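You operate a simulated robot arm through the tools that you are given. There is no shell and no other tool.

You are at the controls of a simulated robot arm. One attempt, no reset.

Task
Put the dyno back in service and zero the display.
Fine: guard shut, lamp off, stop button freed, power on; zero with the lower pin out, then push it home.

It is judged by the outcome, as a careful person would: the job done as asked, and still so three seconds after it is handed in. It fails if anything else is knocked over, pushed out of place, dropped, spilled or broken.

Robot
A 6-joint arm with a two-finger gripper, fixed in place. Base frame: the origin is on the floor under the middle of its stand, x ahead of it, y to its left, z up. Lengths are in mm, angles in degrees, forces in N, time in s.
With the tool pointing down near the work surface it reaches from about 240 to 960 mm from the base axis. Its first joint turns from -166.0 to 166.0 degrees. Payload 3.43 kg.
Tool frame: the origin (TCP) lies between the finger pads and is the grasp point; the fingertips stand 20 mm ahead of it; z points along the fingers, y is the line along which they close. The gripper opens to 190 mm; its body begins 248 mm behind the TCP.
Orientation is that of the tool frame in the base frame, as a unit quaternion [x, y, z, w]. With the fingers straight down and closing along the base's y, the tool's x points along the base's -x, its y along +y and its z along -z.

Tools
- The arm moves only by the tool move_arm. Its argument "steps" is a list of rows, each a list of 7 numbers: the shift along the base's x, y, z in mm, then the turn, a rotation vector about the base's x, y, z in degrees, then the gripper command, from -1 (shut) to 1 (fully open), values between in proportion. In form: [[x, y, z, rx, ry, rz, claw], ...]. A call has 1 to 20 rows; each row is the pose to reach, as a shift and turn from the pose commanded when the call began. A row lasts 0.2 s, in which the tool goes at most 50 mm and 8.6 degrees; a call with a longer step from one row to the next is refused whole, and so is a gripper value outside its range. A pose out of reach is approached as far as the arm can. The call stops where the force on the tool passes 90 N (or 10 N more than at its start, if that is more) or the arm is blocked; 0.2 s more then pass. The fingers move at their own pace (about 153 mm/s each) and stop on an object; they squeeze with about 32 N. The grip force told is the motor's: it shows also when the fingers shut on nothing. Time passes only in rows, and 0.2 s behind the last, so rows that repeat a pose let the fingers close. The reply holds the time, the measured pose of the TCP, the force on the tool along the base axes, the opening and the grip force, in the units named above and with some noise, with the torque about the TCP (base axes, N m) and any sound that the robot's microphone picked up, and new pictures: "show" is both (left out), scene, wrist or none.
- Cameras (640 x 400 px; columns grow to the right, rows downward): "scene" is fixed at [220.1, -651.4, 1513.2]; the picture's right is [0.62, -0.78, 0.00], its down [-0.51, -0.41, -0.76] and it looks along [0.59, 0.47, -0.65] (base axes); focal length 231 px, centre (320, 200). "wrist" rides on the gripper at [70, -8, -288] in the tool frame; the picture's right is [0.12, 0.99, 0.00], its down [-0.96, 0.12, -0.25] and it looks along [-0.24, 0.03, 0.97] (tool axes); focal length 261 px, centre (320, 200). There is no depth. A picture from a camera that has moved, and an enlarged one, comes with that camera's place and axes in the base frame and with its lens.
- move_column(by): moves the trunk up (or, below 0, down) by that many mm; the arm rides with it, the base frame stays. It gives what a move gives, with no picture.
- enlarge(camera, box): a new picture of the part [left, top, right, bottom] of that camera's present view, enlarged. No time passes.
- hand_in(): hands the job in; it is judged then, once.

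Places have to be worked out from the pictures, the camera data and where the tool is seen. Open the gripper and draw the arm clear of the work before you hand the job in, unless the task says otherwise.

The tools are called after "Call:" by a JSON object that holds its "method" and its "body". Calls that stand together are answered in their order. move_arm: Moves the arm, as the interface text tells. Its arguments: {"type":"object","properties":{"steps":{"type":"array"},"show":{"type":"string","enum":["both","scene","wrist","none"]}},"required":["steps"]} The other tools are called the same way: move_column (by) moves the trunk up or down; enlarge (camera, box) takes an enlarged picture of a part of a camera's view; hand_in () hands the job in.

At the start:

```text
t: 0.0
ee_pos: [629.3, -391.3, 1341.1]
tcp_rot: [0.0, 1.0, -0.001, 0.0]
contact_force: [0.5, -0.4, -0.7]
moment: [0.02, 0.0, 0.02]
width: 189.9
finger_force: 0.1
trunk travel left (down, up): [-350.0, 90.0]
```

scene: 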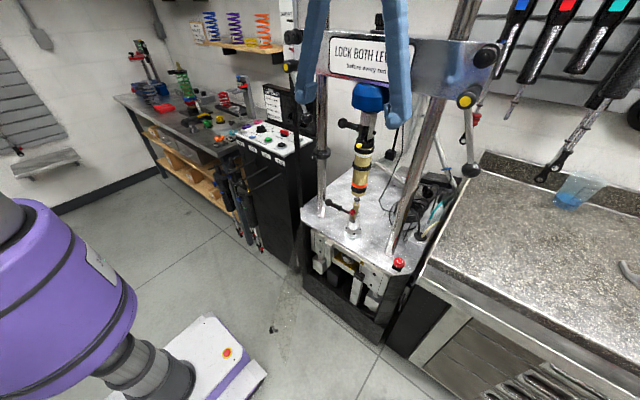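
wrist: 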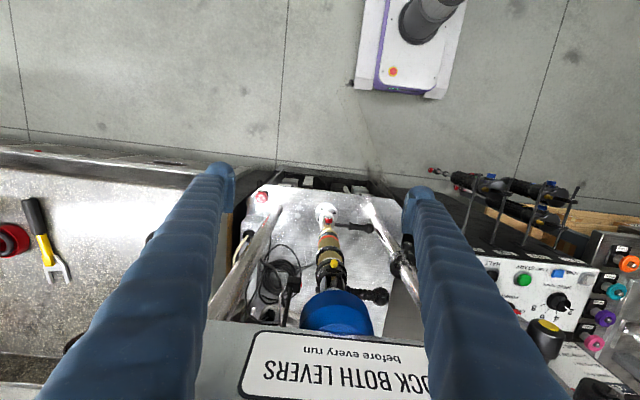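

I start by examining the scene more closely before moving anything: the dyno is the frame with the damper in the middle, the control cabinet with buttons stands to its left.

Call:
{"method": "enlarge", "body": {"camera": "scene", "box": [220, 60, 340, 180]}}

Call:
{"method": "enlarge", "body": {"camera": "scene", "box": [290, 170, 450, 340]}}

Call:
{"method": "enlarge", "body": {"camera": "scene", "box": [280, 0, 520, 200]}}

Call:
{"method": "enlarge", "body": {"camera": "wrist", "box": [440, 200, 640, 400]}}

Call:
{"method": "enlarge", "body": {"camera": "wrist", "box": [220, 170, 440, 340]}}

```text
3.33 times, centred on (280, 120) of scene
camera zoom: at [220.1, -651.4, 1513.2], right [0.62, -0.78, 0.0], down [-0.51, -0.41, -0.76], along [0.59, 0.47, -0.65], focal length 770 px, centre (453, 467)
```

zoom: 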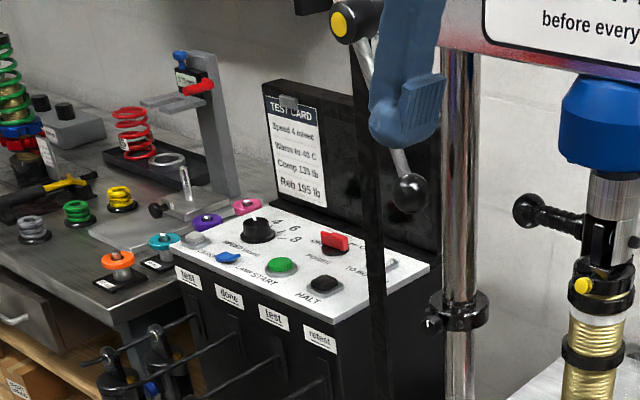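

```text
2.35 times, centred on (370, 255) of scene
camera zoom: at [220.1, -651.4, 1513.2], right [0.62, -0.78, 0.0], down [-0.51, -0.41, -0.76], along [0.59, 0.47, -0.65], focal length 544 px, centre (202, 71)
```

zoom: 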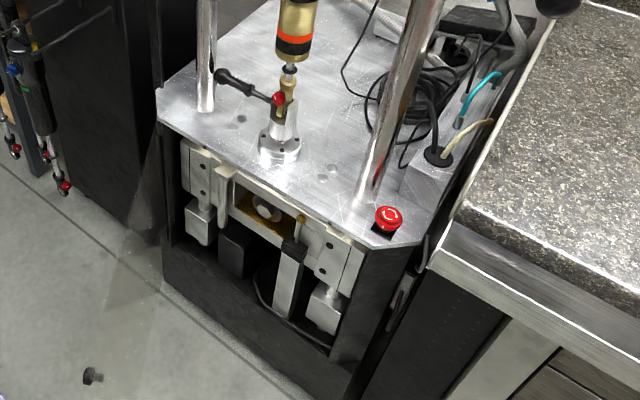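

```text
2.00 times, centred on (400, 100) of scene
camera zoom: at [220.1, -651.4, 1513.2], right [0.62, -0.78, 0.0], down [-0.51, -0.41, -0.76], along [0.59, 0.47, -0.65], focal length 462 px, centre (160, 400)
```

zoom: 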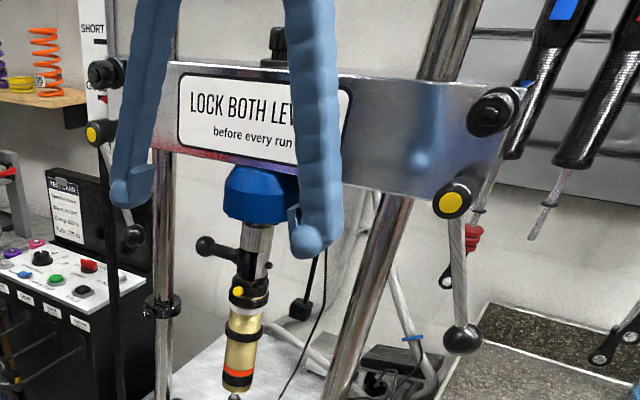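

```text
2.00 times, centred on (540, 300) of wrist
camera zoom: at [560.4, -399.7, 1629.5], right [-0.12, 0.99, 0.0], down [0.96, 0.12, 0.25], along [0.24, 0.03, -0.97], focal length 521 px, centre (-120, 0)
```

zoom: 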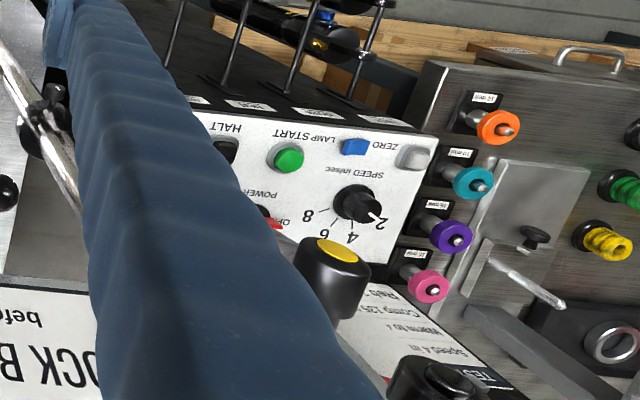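

```text
2.35 times, centred on (330, 255) of wrist
camera zoom: at [560.4, -399.7, 1629.5], right [-0.12, 0.99, 0.0], down [0.96, 0.12, 0.25], along [0.24, 0.03, -0.97], focal length 613 px, centre (296, 71)
```

zoom: 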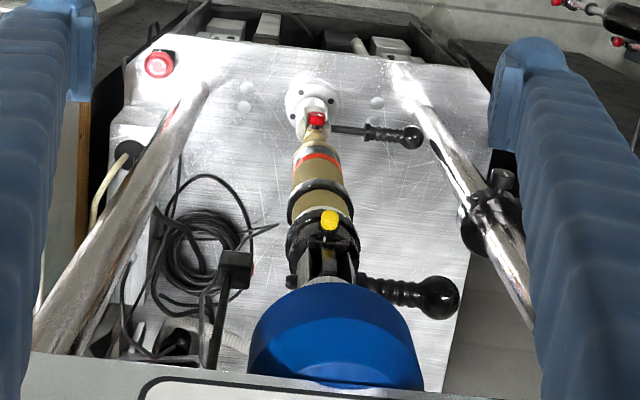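

The panel (ZERO, LAMP, START, HALT, POWER) lies near (857,170,1020), the red mushroom stop near (797,-571,757), and the lower pin near (817,-339,860). I have not yet found the guard or display, so I draw the tool back and tilt it forward to look around.

Call:
{"method": "move_arm", "body": {"steps": [[-20, 0, 0, 0, -8, 0, 1], [-40, 0, 0, 0, -16, 0, 1], [-60, 0, 0, 0, -24, 0, 1], [-80, 0, 0, 0, -32, 0, 1], [-100, 0, 0, 0, -40, 0, 1], [-120, 0, 0, 0, -48, 0, 1]]}}

```text
t: 1.4
ee_pos: [508.0, -393.0, 1340.0]
tcp_rot: [0.001, 0.914, 0.0, 0.407]
contact_force: [-0.5, -0.2, -0.2]
moment: [0.03, -0.02, 0.0]
width: 189.8
finger_force: 0.0
trunk travel left (down, up): [-350.0, 90.0]
camera wrist: at [248.4, -400.6, 1481.8], right [-0.08, 0.99, -0.09], down [0.46, 0.11, 0.88], along [0.88, 0.03, -0.47], focal length 261 px, centre (320, 200)
```

scene: 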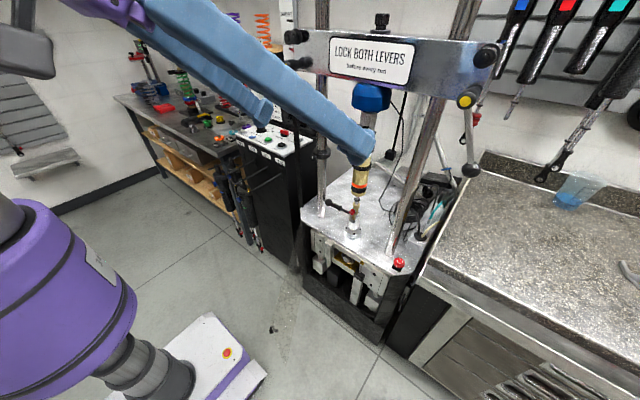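
wrist: 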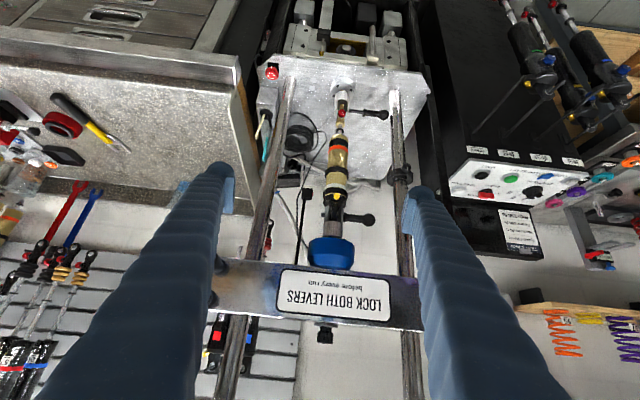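

Call:
{"method": "enlarge", "body": {"camera": "wrist", "box": [230, 0, 450, 140]}}

Call:
{"method": "enlarge", "body": {"camera": "wrist", "box": [420, 60, 640, 280]}}

Call:
{"method": "enlarge", "body": {"camera": "wrist", "box": [200, 180, 440, 400]}}

Call:
{"method": "enlarge", "body": {"camera": "scene", "box": [280, 0, 520, 180]}}

```text
2.86 times, centred on (340, 70) of wrist
camera zoom: at [248.4, -400.6, 1481.8], right [-0.08, 0.99, -0.09], down [0.46, 0.11, 0.88], along [0.88, 0.03, -0.47], focal length 745 px, centre (263, 571)
```

zoom: 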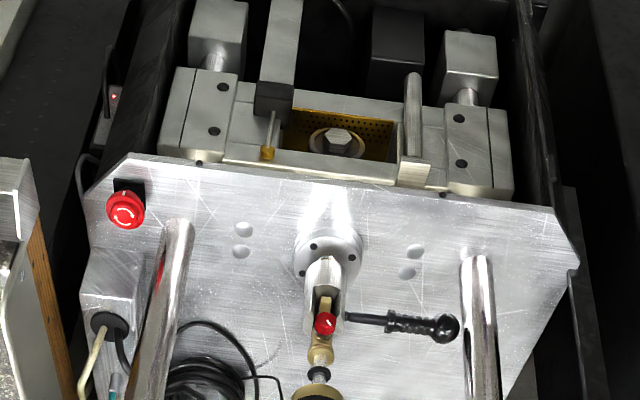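

```text
1.82 times, centred on (530, 170) of wrist
camera zoom: at [248.4, -400.6, 1481.8], right [-0.08, 0.99, -0.09], down [0.46, 0.11, 0.88], along [0.88, 0.03, -0.47], focal length 474 px, centre (-62, 254)
```

zoom: 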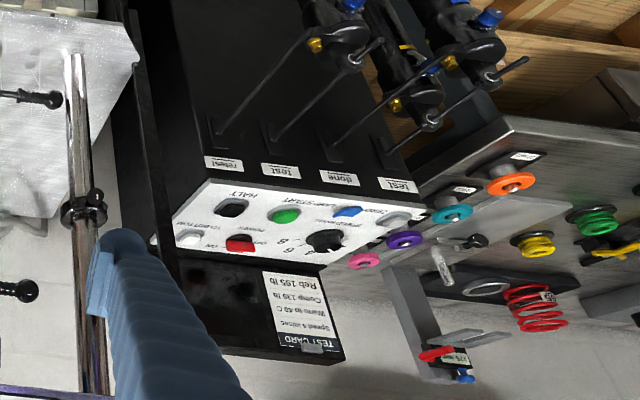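

```text
1.82 times, centred on (320, 290) of wrist
camera zoom: at [248.4, -400.6, 1481.8], right [-0.08, 0.99, -0.09], down [0.46, 0.11, 0.88], along [0.88, 0.03, -0.47], focal length 474 px, centre (320, 36)
```

zoom: 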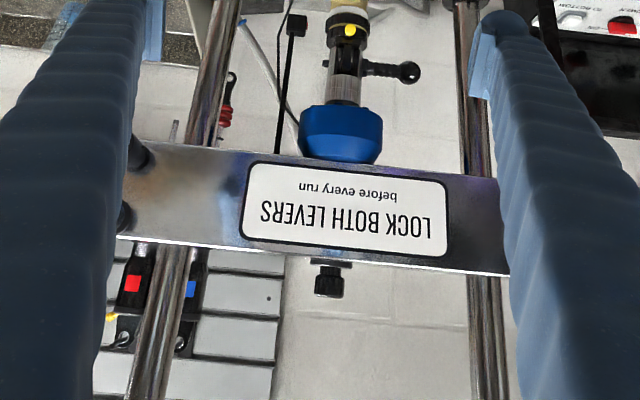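

```text
2.22 times, centred on (400, 90) of scene
camera zoom: at [220.1, -651.4, 1513.2], right [0.62, -0.78, 0.0], down [-0.51, -0.41, -0.76], along [0.59, 0.47, -0.65], focal length 513 px, centre (142, 444)
```

zoom: 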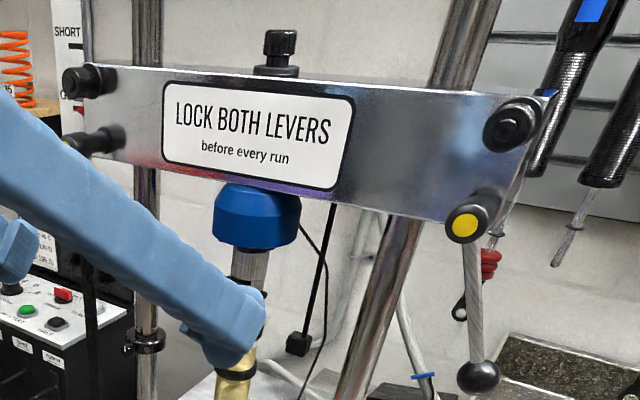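

Call:
{"method": "enlarge", "body": {"camera": "scene", "box": [260, 20, 340, 120]}}

Call:
{"method": "enlarge", "body": {"camera": "scene", "box": [260, 110, 340, 210]}}

Call:
{"method": "enlarge", "body": {"camera": "scene", "box": [240, 190, 340, 310]}}

Call:
{"method": "enlarge", "body": {"camera": "wrist", "box": [380, 0, 500, 100]}}

Call:
{"method": "enlarge", "body": {"camera": "wrist", "box": [380, 80, 500, 180]}}

```text
4.00 times, centred on (300, 70) of scene
camera zoom: at [220.1, -651.4, 1513.2], right [0.62, -0.78, 0.0], down [-0.51, -0.41, -0.76], along [0.59, 0.47, -0.65], focal length 924 px, centre (400, 720)
```

zoom: 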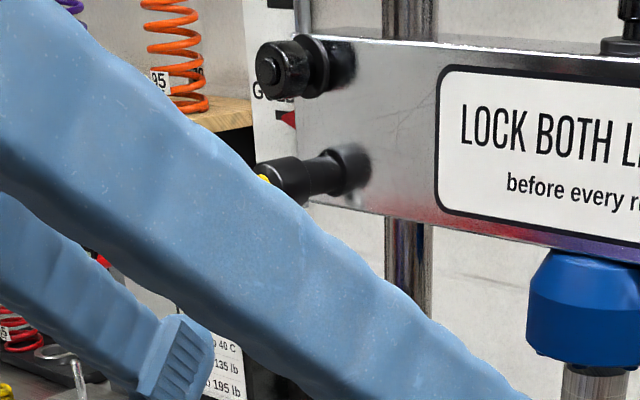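

```text
4.00 times, centred on (300, 160) of scene
camera zoom: at [220.1, -651.4, 1513.2], right [0.62, -0.78, 0.0], down [-0.51, -0.41, -0.76], along [0.59, 0.47, -0.65], focal length 924 px, centre (400, 360)
```

zoom: 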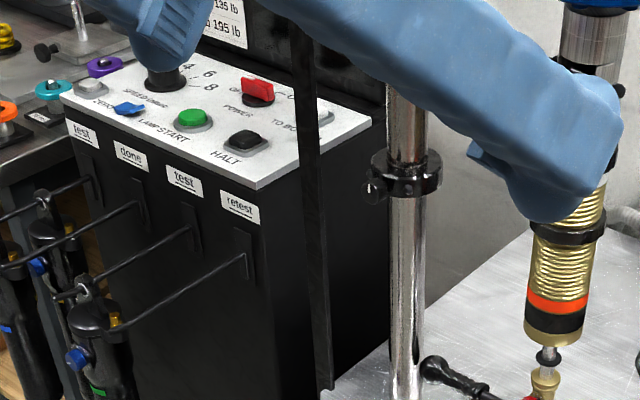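

```text
3.33 times, centred on (290, 250) of scene
camera zoom: at [220.1, -651.4, 1513.2], right [0.62, -0.78, 0.0], down [-0.51, -0.41, -0.76], along [0.59, 0.47, -0.65], focal length 770 px, centre (420, 33)
```

zoom: 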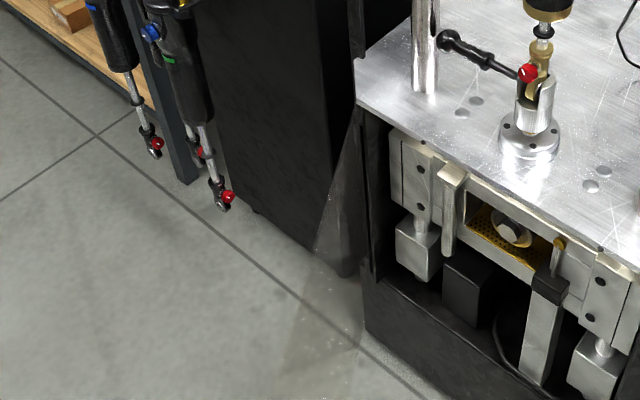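

```text
4.00 times, centred on (440, 50) of wrist
camera zoom: at [248.4, -400.6, 1481.8], right [-0.08, 0.99, -0.09], down [0.46, 0.11, 0.88], along [0.88, 0.03, -0.47], focal length 1043 px, centre (-160, 800)
```

zoom: 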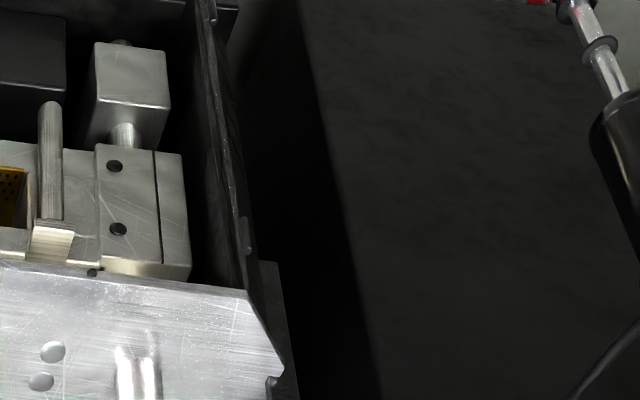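

```text
4.00 times, centred on (440, 130) of wrist
camera zoom: at [248.4, -400.6, 1481.8], right [-0.08, 0.99, -0.09], down [0.46, 0.11, 0.88], along [0.88, 0.03, -0.47], focal length 1043 px, centre (-160, 480)
```

zoom: 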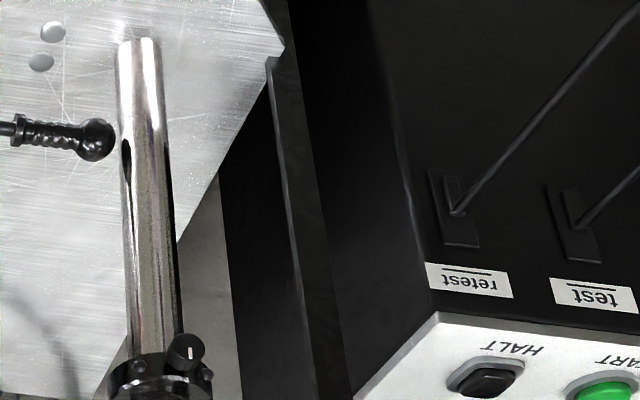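

I found a clear panel (guard) hinged on the dyno's front-left post near (800,-70), standing about 60° open, with its black knob near (372,-320,600). Before acting I look closely at the control panel, so I swing the tool over in front of it at a safe height.

Call:
{"method": "move_arm", "body": {"steps": [[0, 50, 0, 0, 0, 0, 1], [0, 100, 0, 0, 0, 0, 1], [0, 150, 0, 0, 0, 0, 1], [0, 200, 0, 0, 0, 0, 1], [0, 250, 0, 0, 0, 0, 1], [0, 300, 0, 0, 0, 0, 1], [0, 350, 0, 0, 0, 0, 1], [0, 400, 0, 0, 0, 0, 1], [0, 450, 0, 0, 0, 0, 1], [0, 500, 0, 0, 0, 0, 1], [40, 530, 0, 0, 0, 0, 1], [80, 540, -10, 0, 0, 0, 1], [120, 550, -20, 0, 0, 0, 1]]}}

```text
t: 2.9
ee_pos: [547.4, -129.3, 1312.2]
tcp_rot: [0.038, 0.944, 0.028, 0.327]
contact_force: [1.0, -0.3, 0.0]
moment: [0.13, -0.02, 0.08]
width: 190.0
finger_force: 0.1
out of reach, approached as far as the arm can: row 3, 4, 5, 6, 7
trunk travel left (down, up): [-350.0, 90.0]
stopped in row 7: the arm was blocked; the commanded pose is now the measured one
camera wrist: at [314.4, -138.2, 1494.0], right [-0.04, 1.0, 0.0], down [0.61, 0.02, 0.79], along [0.79, 0.04, -0.61], focal length 261 px, centre (320, 200)
```

scene: 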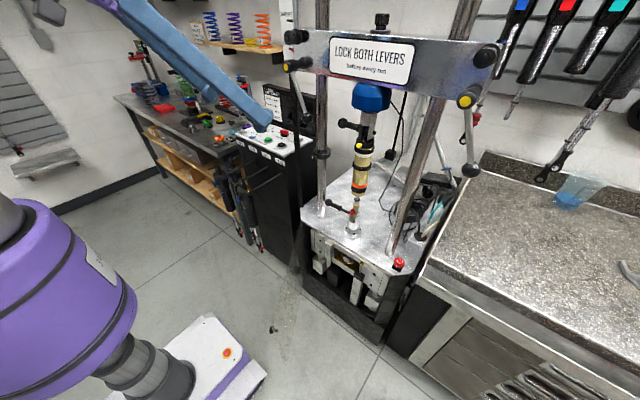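
wrist: 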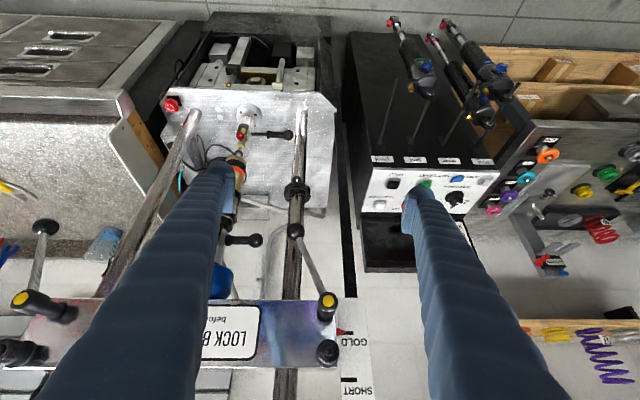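

The arm met a reach limit with the tool pitched that far at this radius, no contact with anything. I go farther out from the base with a steeper tool to look down at the control panel.

Call:
{"method": "move_arm", "body": {"steps": [[25, 20, 0, -1, 4, 1, 1], [50, 50, 0, -2, 8, 2, 1], [75, 85, 0, -3, 12, 3, 1], [95, 125, 0, -4.5, 16, 3, 1], [105, 170, 0, -4.5, 18, 3, 1], [110, 215, 0, -4.5, 18, 3, 1], [110, 250, 0, -4.5, 18, 3, 1]]}}

```text
t: 4.5
ee_pos: [658.0, 124.1, 1311.8]
tcp_rot: [0.003, 0.984, -0.007, 0.176]
contact_force: [-0.6, 0.7, 0.0]
moment: [-0.07, 0.01, -0.06]
width: 189.9
finger_force: 0.1
trunk travel left (down, up): [-350.0, 90.0]
camera wrist: at [493.2, 121.2, 1557.9], right [-0.1, 0.99, -0.05], down [0.82, 0.11, 0.56], along [0.57, 0.01, -0.82], focal length 261 px, centre (320, 200)
```

scene: 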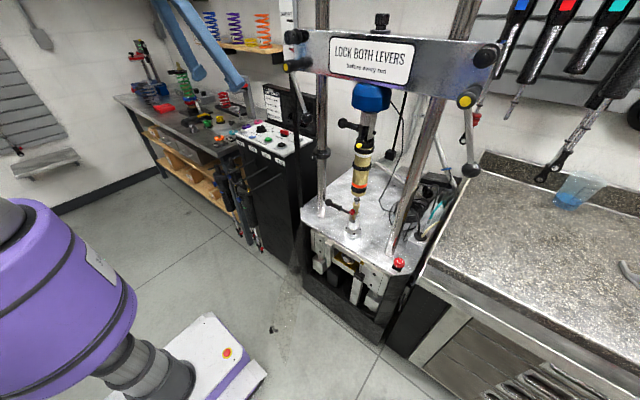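
wrist: 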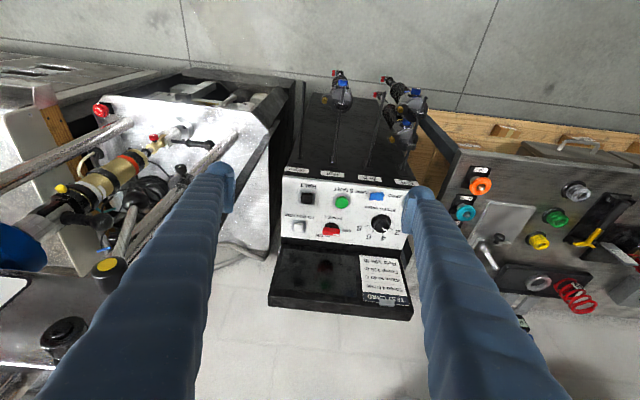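

Call:
{"method": "enlarge", "body": {"camera": "wrist", "box": [265, 170, 425, 320]}}

Call:
{"method": "enlarge", "body": {"camera": "wrist", "box": [270, 175, 350, 250]}}

Call:
{"method": "enlarge", "body": {"camera": "wrist", "box": [340, 175, 420, 250]}}

Call:
{"method": "enlarge", "body": {"camera": "scene", "box": [230, 70, 330, 170]}}

```text
2.67 times, centred on (345, 245) of wrist
camera zoom: at [493.2, 121.2, 1557.9], right [-0.1, 0.99, -0.05], down [0.82, 0.11, 0.56], along [0.57, 0.01, -0.82], focal length 695 px, centre (253, 80)
```

zoom: 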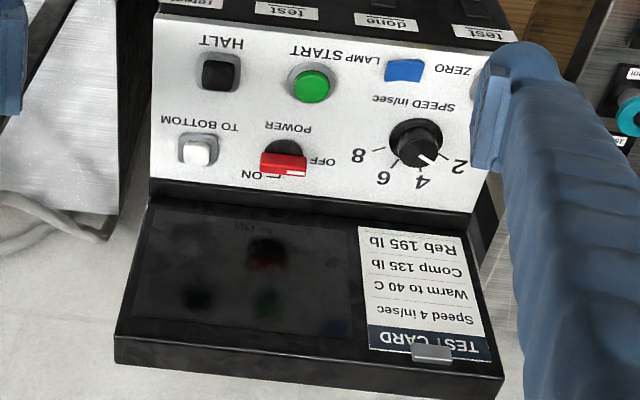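

```text
5.33 times, centred on (310, 212) of wrist
camera zoom: at [493.2, 121.2, 1557.9], right [-0.1, 0.99, -0.05], down [0.82, 0.11, 0.56], along [0.57, 0.01, -0.82], focal length 1390 px, centre (373, 133)
```

zoom: 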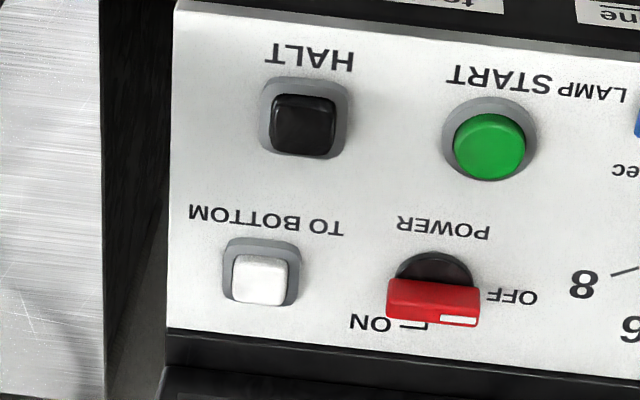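

```text
5.33 times, centred on (380, 212) of wrist
camera zoom: at [493.2, 121.2, 1557.9], right [-0.1, 0.99, -0.05], down [0.82, 0.11, 0.56], along [0.57, 0.01, -0.82], focal length 1390 px, centre (0, 133)
```

zoom: 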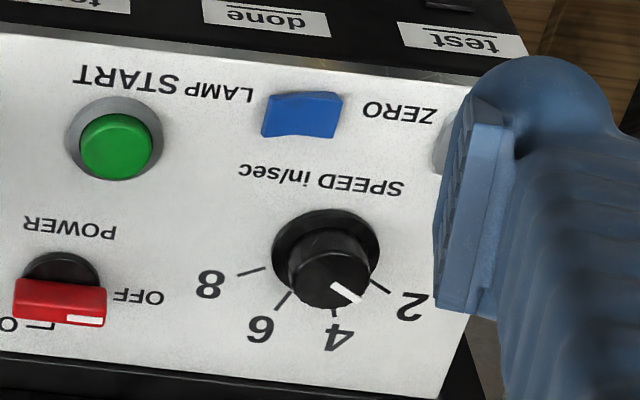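

```text
4.00 times, centred on (280, 120) of scene
camera zoom: at [220.1, -651.4, 1513.2], right [0.62, -0.78, 0.0], down [-0.51, -0.41, -0.76], along [0.59, 0.47, -0.65], focal length 924 px, centre (480, 520)
```

zoom: 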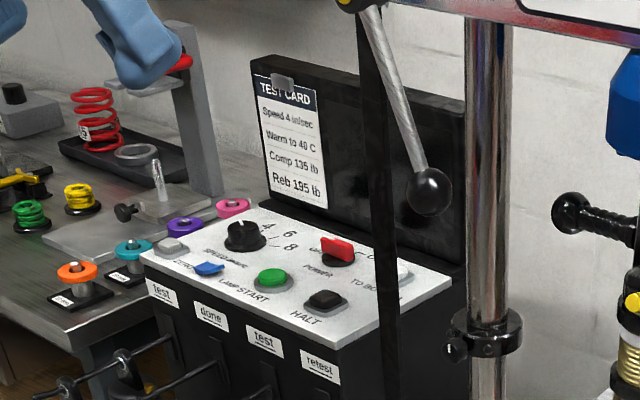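

The panel reads HALT, START, LAMP (blue rocker), ZERO (grey, far left) in front, and TO BOTTOM, POWER (red handle at OFF) and SPEED at the back; the dark screen is the display. First the guard: I bring the tool, straight down, to the front (robot) side of the open guard to see it.

Call:
{"method": "move_arm", "body": {"steps": [[-20, -25, -20, 0, 6, 0, 1], [-40, -50, -40, 0, 12, 0, 1], [-60, -75, -60, 0, 18, 0, 1], [-80, -100, -85, 0, 20, 0, 1], [-100, -125, -110, 0, 20, 0, 1], [-120, -150, -135, 0, 20, 0, 1], [-140, -175, -160, 0, 20, 0, 1], [-160, -200, -185, 0, 20, 0, 1], [-180, -225, -210, 0, 20, 0, 1], [-200, -250, -235, 0, 20, 0, 1], [-220, -275, -260, 0, 20, 0, 1], [-240, -300, -285, 0, 20, 0, 1], [-260, -325, -310, 0, 20, 0, 1], [-270, -350, -330, 0, 20, 0, 1]]}}

```text
t: 7.5
ee_pos: [389.5, -228.0, 983.3]
tcp_rot: [0.003, 1.0, -0.007, 0.003]
contact_force: [0.0, -1.4, -0.1]
moment: [0.04, 0.03, 0.01]
width: 190.1
finger_force: 0.0
trunk travel left (down, up): [-350.0, 90.0]
camera wrist: at [317.9, -231.5, 1269.9], right [-0.11, 0.99, -0.02], down [0.96, 0.11, 0.25], along [0.25, 0.01, -0.97], focal length 261 px, centre (320, 200)
```

scene: 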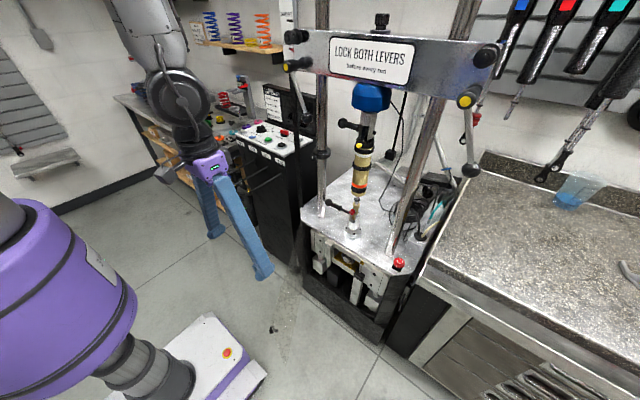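
wrist: 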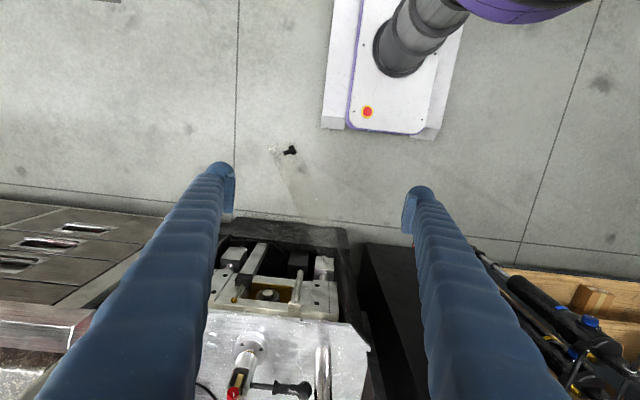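

Call:
{"method": "enlarge", "body": {"camera": "wrist", "box": [220, 120, 420, 270]}}

Call:
{"method": "enlarge", "body": {"camera": "wrist", "box": [200, 200, 420, 400]}}

Call:
{"method": "enlarge", "body": {"camera": "scene", "box": [240, 210, 340, 360]}}

```text
2.67 times, centred on (320, 195) of wrist
camera zoom: at [317.9, -231.5, 1269.9], right [-0.11, 0.99, -0.02], down [0.96, 0.11, 0.25], along [0.25, 0.01, -0.97], focal length 695 px, centre (320, 213)
```

zoom: 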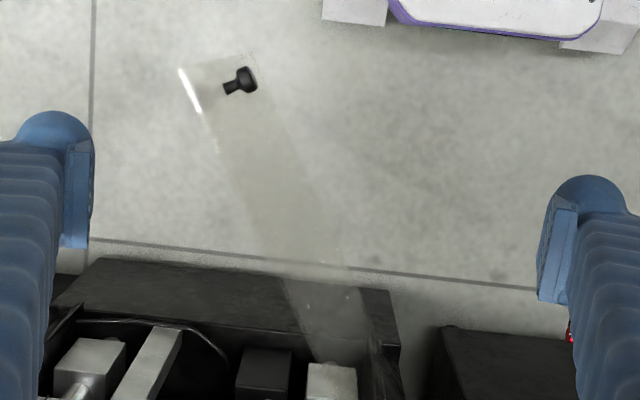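

```text
2.00 times, centred on (310, 300) of wrist
camera zoom: at [317.9, -231.5, 1269.9], right [-0.11, 0.99, -0.02], down [0.96, 0.11, 0.25], along [0.25, 0.01, -0.97], focal length 521 px, centre (340, 0)
```

zoom: 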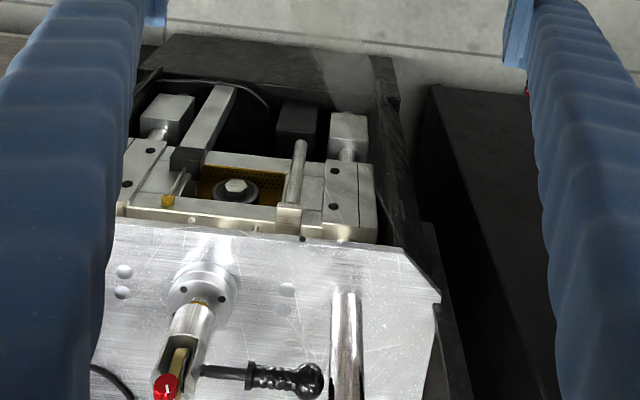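

```text
2.67 times, centred on (290, 285) of scene
camera zoom: at [220.1, -651.4, 1513.2], right [0.62, -0.78, 0.0], down [-0.51, -0.41, -0.76], along [0.59, 0.47, -0.65], focal length 616 px, centre (400, -27)
```

zoom: 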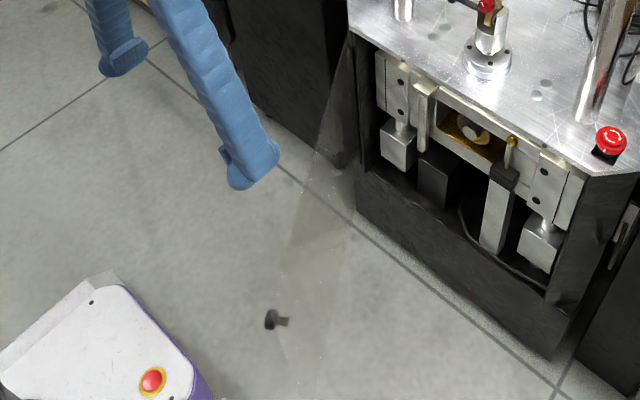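

The clear guard is now well visible: hinge near (745,-108), free top corner near (359,-352,690), knob on the robot side. I close the fingers and lower them straight down in front of its outer face, about 90 mm off it.

Call:
{"method": "move_arm", "body": {"steps": [[0, 0, 0, 0, 0, 0, -1], [0, 0, 0, 0, 0, 0, -1], [0, 0, 0, 0, 0, 0, -1], [0, 0, -45, 0, 0, 0, -1], [0, 0, -90, 0, 0, 0, -1], [0, 0, -135, 0, 0, 0, -1], [0, 0, -180, 0, 0, 0, -1], [0, 0, -225, 0, 0, 0, -1], [0, 0, -270, 0, 0, 0, -1], [0, 0, -315, 0, 0, 0, -1], [0, 0, -345, 0, 0, 0, -1]]}}

```text
t: 9.9
ee_pos: [387.2, -227.2, 635.5]
tcp_rot: [0.003, 1.0, -0.008, 0.004]
contact_force: [-0.4, -1.3, 0.5]
moment: [0.04, 0.05, -0.01]
width: 0.1
finger_force: 31.8
out of reach, approached as far as the arm can: row 4
trunk travel left (down, up): [-350.0, 90.0]
camera wrist: at [315.8, -230.3, 924.5], right [-0.11, 0.99, -0.02], down [0.96, 0.11, 0.25], along [0.25, 0.01, -0.97], focal length 261 px, centre (320, 200)
```

scene: 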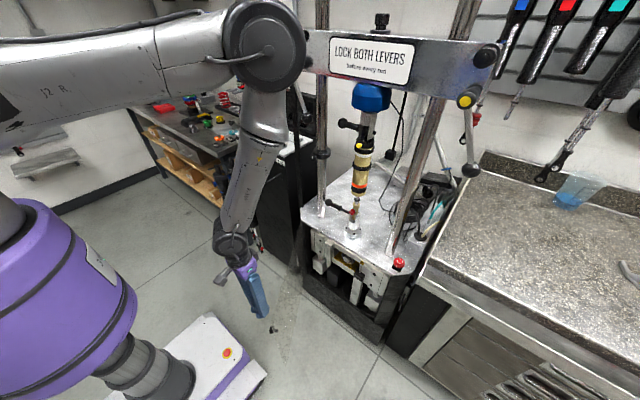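
wrist: 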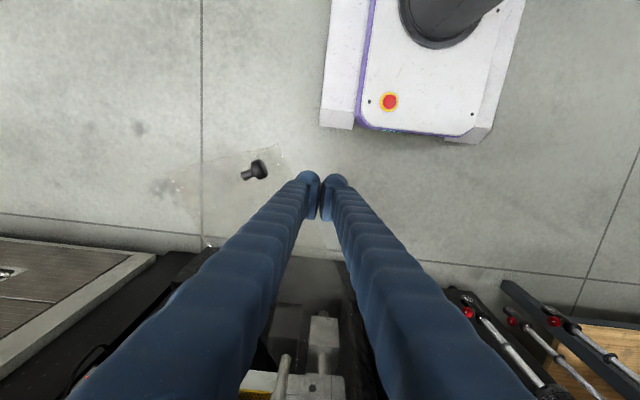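

The fingers are shut and in place beside the guard's outer face at z≈636. I now push it gently along its swing arc toward closed, checking partway.

Call:
{"method": "move_arm", "body": {"steps": [[16, -25, 0, 0, 0, 0, -1], [32, -50, 0, 0, 0, 0, -1], [45, -71, 0, 0, 0, 0, -1], [59, -92, 0, 0, 0, 0, -1], [72, -110, 0, 0, 0, 0, -1], [87, -127, 0, 0, 0, 0, -1], [102, -143, 0, 0, 0, 0, -1], [119, -158, 0, 0, 0, 0, -1]]}}

```text
t: 11.7
ee_pos: [507.1, -384.0, 638.2]
tcp_rot: [0.003, 1.0, -0.007, 0.003]
contact_force: [-0.1, 0.5, 0.3]
moment: [0.01, -0.01, -0.01]
width: 0.0
finger_force: 32.2
trunk travel left (down, up): [-350.0, 90.0]
camera wrist: at [435.3, -387.8, 925.3], right [-0.11, 0.99, -0.01], down [0.96, 0.11, 0.25], along [0.25, 0.01, -0.97], focal length 261 px, centre (320, 200)
```

scene: 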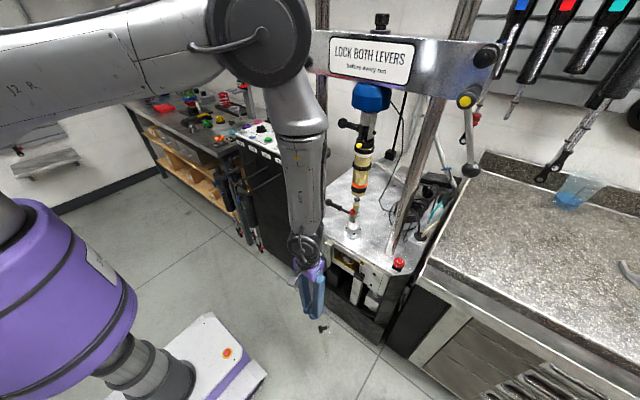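
wrist: 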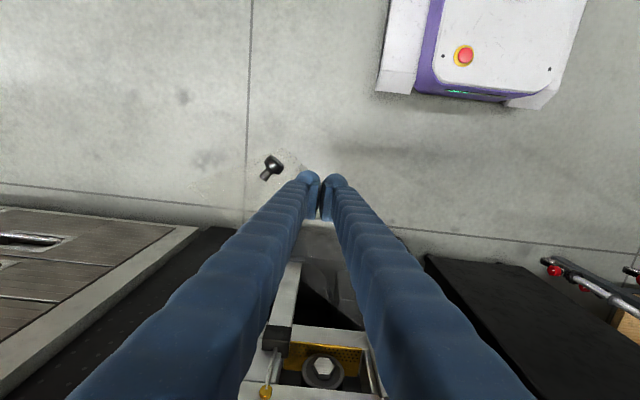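

The guard is following (knob moved along with the fingers, no excess force). I continue the arc, tilting the tool back so the wrist stays clear of the dyno frame.

Call:
{"method": "move_arm", "body": {"steps": [[17, -15, 0, 0, -3, 0, -1], [35, -29, 0, 0, -6, 0, -1], [54, -40, 0, 0, -9, 0, -1], [73, -51, 0, 0, -12, 0, -1], [94, -60, 0, 0, -15, 0, -1], [114, -69, 0, 0, -18, 0, -1], [136, -76, 0, 0, -21, 0, -1], [157, -81, 0, 0, -24, 0, -1]]}}

```text
t: 13.5
ee_pos: [664.6, -466.1, 637.3]
tcp_rot: [0.004, 0.977, -0.007, 0.211]
contact_force: [-0.2, -0.8, -0.6]
moment: [0.02, 0.02, -0.02]
width: 0.1
finger_force: 32.0
out of reach, approached as far as the arm can: row 1
trunk travel left (down, up): [-350.0, 90.0]
camera wrist: at [482.2, -468.6, 871.5], right [-0.1, 0.99, -0.06], down [0.78, 0.11, 0.62], along [0.62, 0.01, -0.78], focal length 261 px, centre (320, 200)
```

scene: 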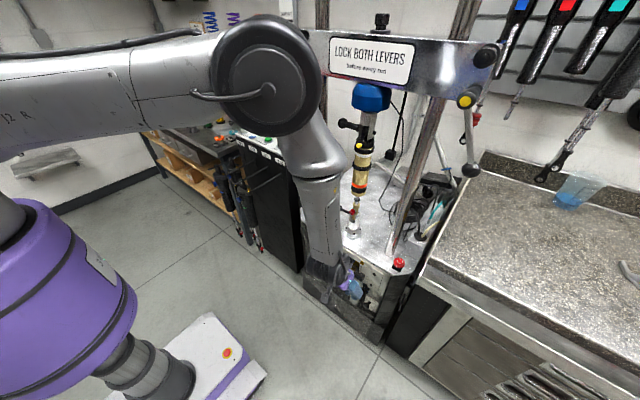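
wrist: 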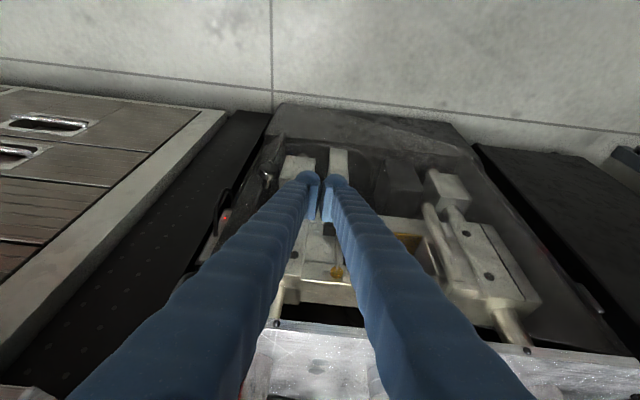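

Call:
{"method": "enlarge", "body": {"camera": "wrist", "box": [200, 90, 400, 240]}}

Call:
{"method": "enlarge", "body": {"camera": "scene", "box": [290, 230, 430, 350]}}

```text
2.67 times, centred on (300, 165) of wrist
camera zoom: at [482.2, -468.6, 871.5], right [-0.1, 0.99, -0.06], down [0.78, 0.11, 0.62], along [0.62, 0.01, -0.78], focal length 695 px, centre (373, 293)
```

zoom: 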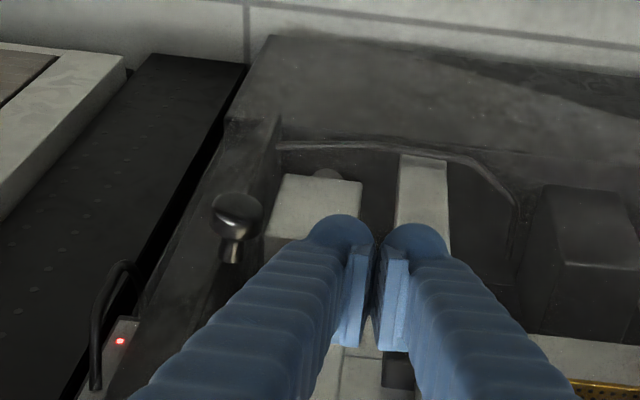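

```text
3.33 times, centred on (360, 290) of scene
camera zoom: at [220.1, -651.4, 1513.2], right [0.62, -0.78, 0.0], down [-0.51, -0.41, -0.76], along [0.59, 0.47, -0.65], focal length 770 px, centre (187, -100)
```

zoom: 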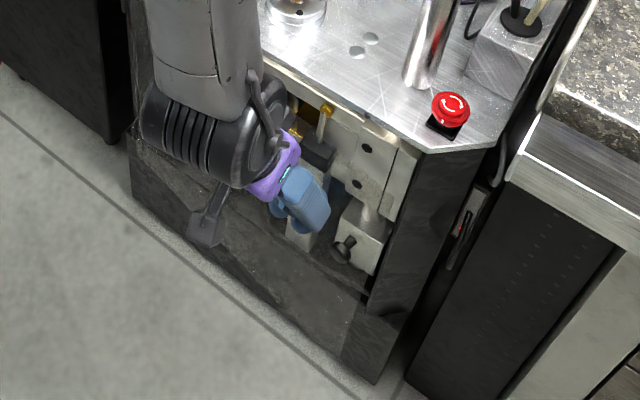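

The guard is nearly shut; the knob sits at the right-hand end in front of the opening. I push the last bit slowly toward +x, watching the force.

Call:
{"method": "move_arm", "body": {"steps": [[10, -2, 0, 0, 0, 0, -1], [20, -4, 0, 0, 0, 0, -1], [30, -5, 0, 0, 0, 0, -1], [38, -6, 0, 0, 0, 0, -1], [44, -6, 0, 0, 0, 0, -1]]}}

```text
t: 14.7
ee_pos: [706.9, -471.1, 637.8]
tcp_rot: [0.004, 0.977, -0.006, 0.211]
contact_force: [0.2, 1.3, -0.2]
moment: [0.01, 0.01, -0.01]
width: 0.2
finger_force: 32.2
trunk travel left (down, up): [-350.0, 90.0]
camera wrist: at [526.1, -475.3, 871.8], right [-0.1, 0.99, -0.06], down [0.78, 0.11, 0.62], along [0.62, 0.01, -0.78], focal length 261 px, centre (320, 200)
```

scene: 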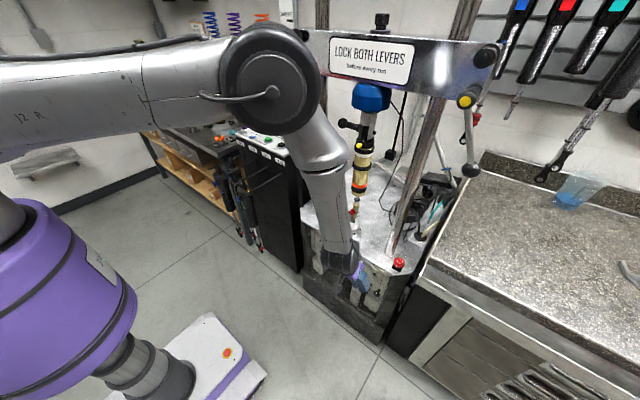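
wrist: 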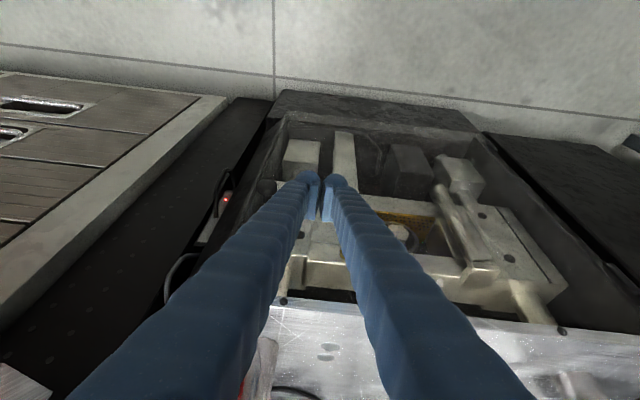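

Call:
{"method": "enlarge", "body": {"camera": "wrist", "box": [200, 90, 400, 240]}}

Call:
{"method": "enlarge", "body": {"camera": "scene", "box": [290, 230, 430, 350]}}

```text
2.67 times, centred on (300, 165) of wrist
camera zoom: at [526.1, -475.3, 871.8], right [-0.1, 0.99, -0.06], down [0.78, 0.11, 0.62], along [0.62, 0.01, -0.78], focal length 695 px, centre (373, 293)
```

zoom: 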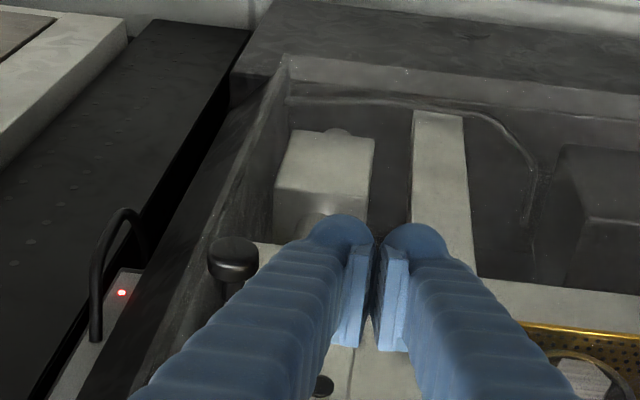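

```text
3.33 times, centred on (360, 290) of scene
camera zoom: at [220.1, -651.4, 1513.2], right [0.62, -0.78, 0.0], down [-0.51, -0.41, -0.76], along [0.59, 0.47, -0.65], focal length 770 px, centre (187, -100)
```

zoom: 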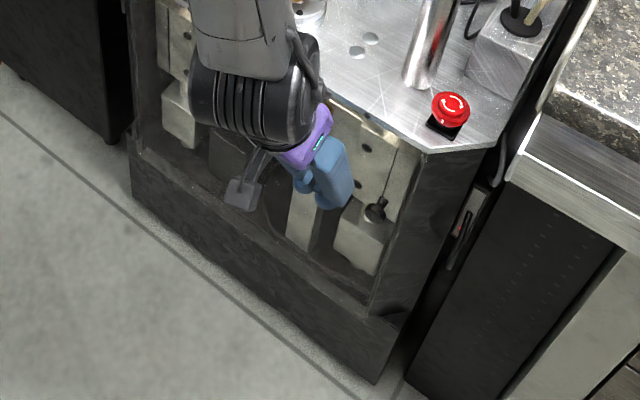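

Call:
{"method": "move_arm", "body": {"steps": [[6, 0, 0, 0, 0, 0, -1], [12, 0, 0, 0, 0, 0, -1], [18, 0, 0, 0, 0, 0, -1], [24, 0, 0, 0, 0, 0, -1]]}}

```text
t: 15.7
ee_pos: [728.2, -472.5, 636.9]
tcp_rot: [0.005, 0.978, -0.007, 0.21]
contact_force: [-24.3, -1.7, 8.6]
moment: [0.21, -0.16, 0.13]
width: 5.8
finger_force: 33.7
trunk travel left (down, up): [-350.0, 90.0]
camera wrist: at [546.5, -475.4, 871.3], right [-0.1, 0.99, -0.06], down [0.78, 0.11, 0.62], along [0.62, 0.01, -0.78], focal length 261 px, centre (320, 200)
```

scene: 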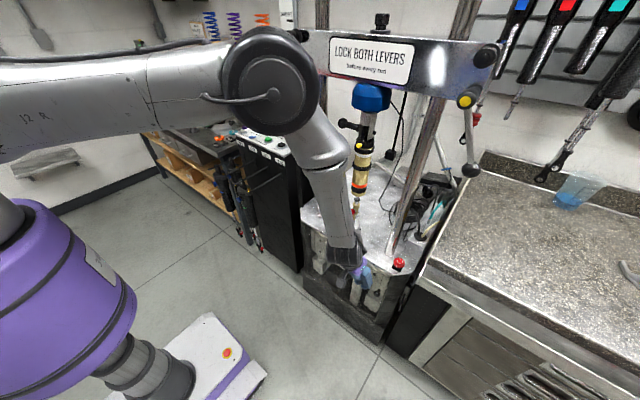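
wrist: 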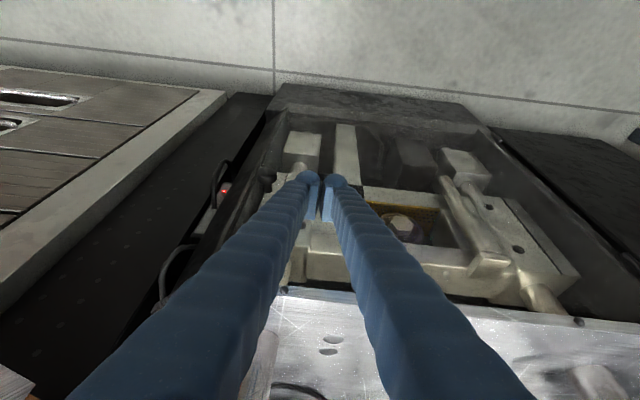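

A 24 N reaction appeared, so the guard is against its stop. I press a few mm more to seat it, then back away and check it stays shut.

Call:
{"method": "move_arm", "body": {"steps": [[2, 0, 0, 0, 0, 0, -1], [4, 0, 0, 0, 0, 0, -1], [4, 0, 0, 0, 0, 0, -1], [-15, 0, 0, 0, 0, 0, -1], [-50, 0, 0, 0, 0, 0, -1], [-90, 0, 0, 0, 0, 0, -1], [-130, 0, 20, 0, 0, 0, -1]]}}

```text
t: 17.3
ee_pos: [600.9, -472.4, 657.3]
tcp_rot: [0.004, 0.977, -0.007, 0.211]
contact_force: [-1.2, -1.0, 0.0]
moment: [0.01, -0.06, 0.0]
width: 0.0
finger_force: 34.1
trunk travel left (down, up): [-350.0, 90.0]
camera wrist: at [419.5, -475.5, 891.0], right [-0.1, 0.99, -0.06], down [0.78, 0.12, 0.62], along [0.62, 0.01, -0.78], focal length 261 px, centre (320, 200)
```

scene: 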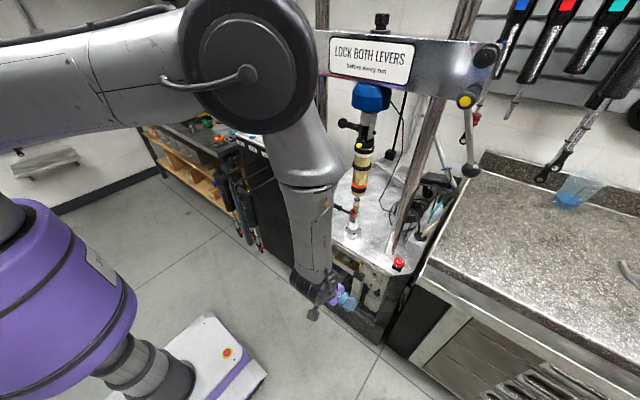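
wrist: 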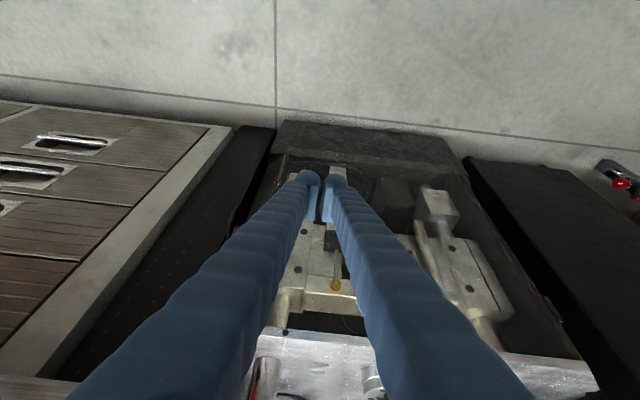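

Call:
{"method": "enlarge", "body": {"camera": "wrist", "box": [180, 110, 340, 240]}}

Call:
{"method": "enlarge", "body": {"camera": "scene", "box": [290, 230, 430, 350]}}

```text
3.08 times, centred on (260, 175) of wrist
camera zoom: at [419.5, -475.5, 891.0], right [-0.1, 0.99, -0.06], down [0.78, 0.12, 0.62], along [0.62, 0.01, -0.78], focal length 802 px, centre (505, 277)
```

zoom: 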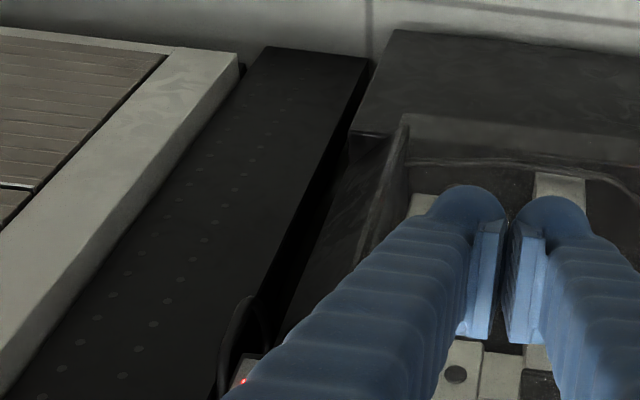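

```text
3.33 times, centred on (360, 290) of scene
camera zoom: at [220.1, -651.4, 1513.2], right [0.62, -0.78, 0.0], down [-0.51, -0.41, -0.76], along [0.59, 0.47, -0.65], focal length 770 px, centre (187, -100)
```

zoom: 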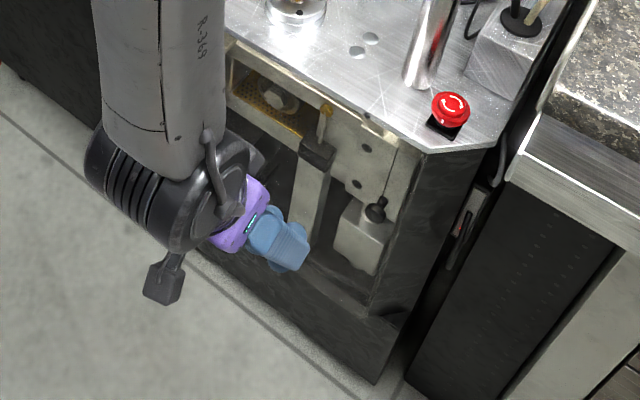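

The knob stays at its closed place (about (734,-545,600)), so the guard is shut. Next is the red stop mushroom near (793,-568,760); I rise, open the gripper and look at it from above.

Call:
{"method": "move_arm", "body": {"steps": [[-10, 0, 45, 0, 4, 0, -1], [-10, -10, 90, 0, 8, 0, -1], [-10, -25, 135, 0, 12, 0, -1], [-10, -40, 180, 0, 16, 0, -1], [0, -55, 225, 0, 20, 0, 0], [10, -70, 270, 0, 24, 0, 1], [20, -85, 310, 0, 24, 0, 1], [40, -100, 330, 0, 24, 0, 1]]}}

```text
t: 19.1
ee_pos: [618.2, -552.2, 964.3]
tcp_rot: [0.001, 0.996, 0.021, 0.083]
contact_force: [-0.7, -0.1, -0.1]
moment: [0.04, -0.01, 0.01]
width: 190.2
finger_force: 0.0
out of reach, approached as far as the arm can: row 5, 6, 7, 8
trunk travel left (down, up): [-350.0, 90.0]
camera wrist: at [501.6, -571.1, 1237.1], right [-0.12, 0.99, 0.02], down [0.91, 0.1, 0.41], along [0.4, 0.07, -0.91], focal length 261 px, centre (320, 200)
```

scene: 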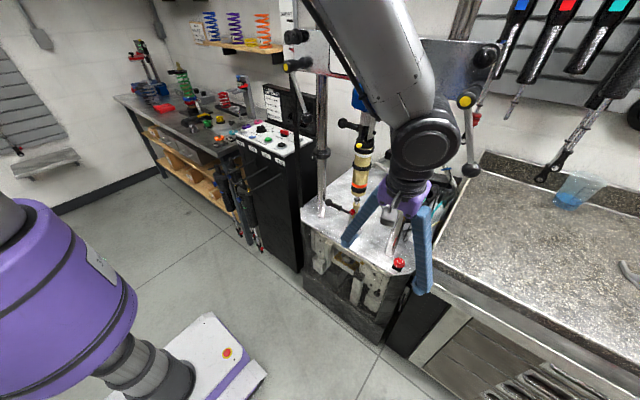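
wrist: 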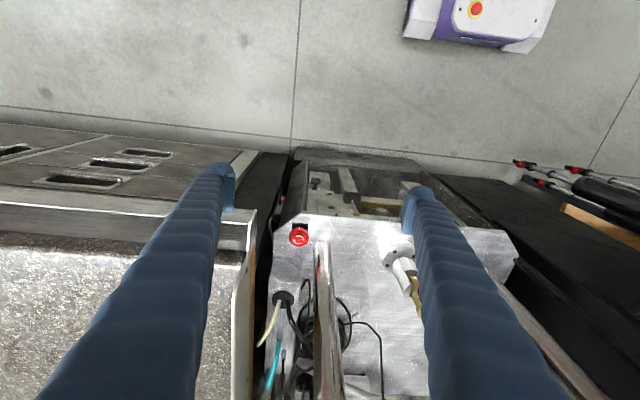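

Call:
{"method": "enlarge", "body": {"camera": "wrist", "box": [260, 200, 350, 270]}}

Call:
{"method": "enlarge", "body": {"camera": "wrist", "box": [240, 150, 440, 300]}}

Call:
{"method": "enlarge", "body": {"camera": "scene", "box": [370, 220, 430, 290]}}

```text
5.71 times, centred on (305, 235) of wrist
camera zoom: at [501.6, -571.1, 1237.1], right [-0.12, 0.99, 0.02], down [0.91, 0.1, 0.41], along [0.4, 0.07, -0.91], focal length 1489 px, centre (406, 0)
```

zoom: 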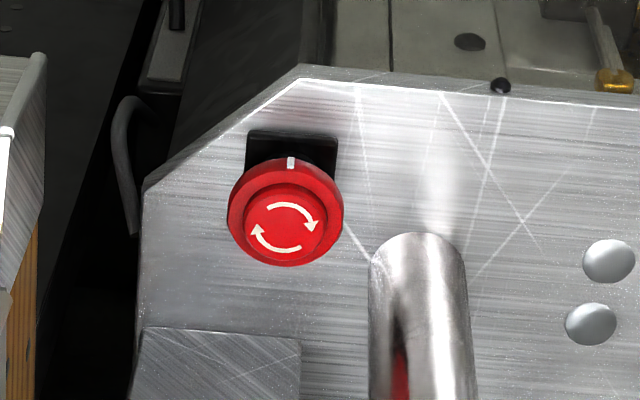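

```text
2.67 times, centred on (340, 225) of wrist
camera zoom: at [501.6, -571.1, 1237.1], right [-0.12, 0.99, 0.02], down [0.91, 0.1, 0.41], along [0.4, 0.07, -0.91], focal length 695 px, centre (267, 133)
```

zoom: 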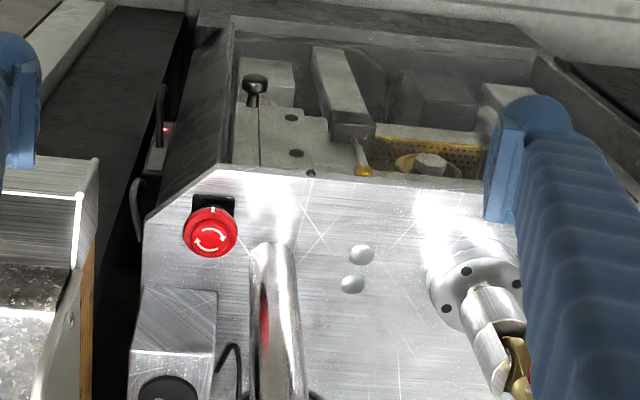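

```text
5.71 times, centred on (400, 255) of scene
camera zoom: at [220.1, -651.4, 1513.2], right [0.62, -0.78, 0.0], down [-0.51, -0.41, -0.76], along [0.59, 0.47, -0.65], focal length 1320 px, centre (-137, -114)
```

zoom: 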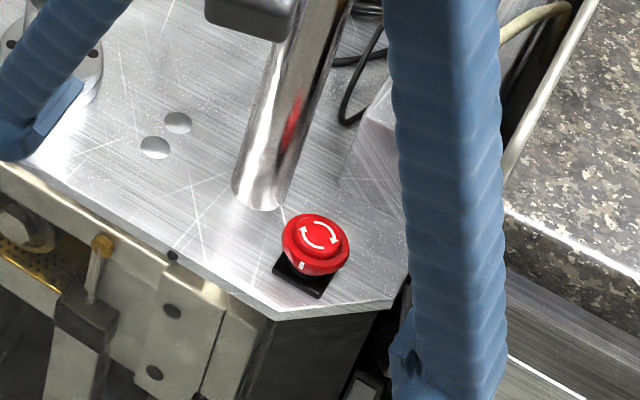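

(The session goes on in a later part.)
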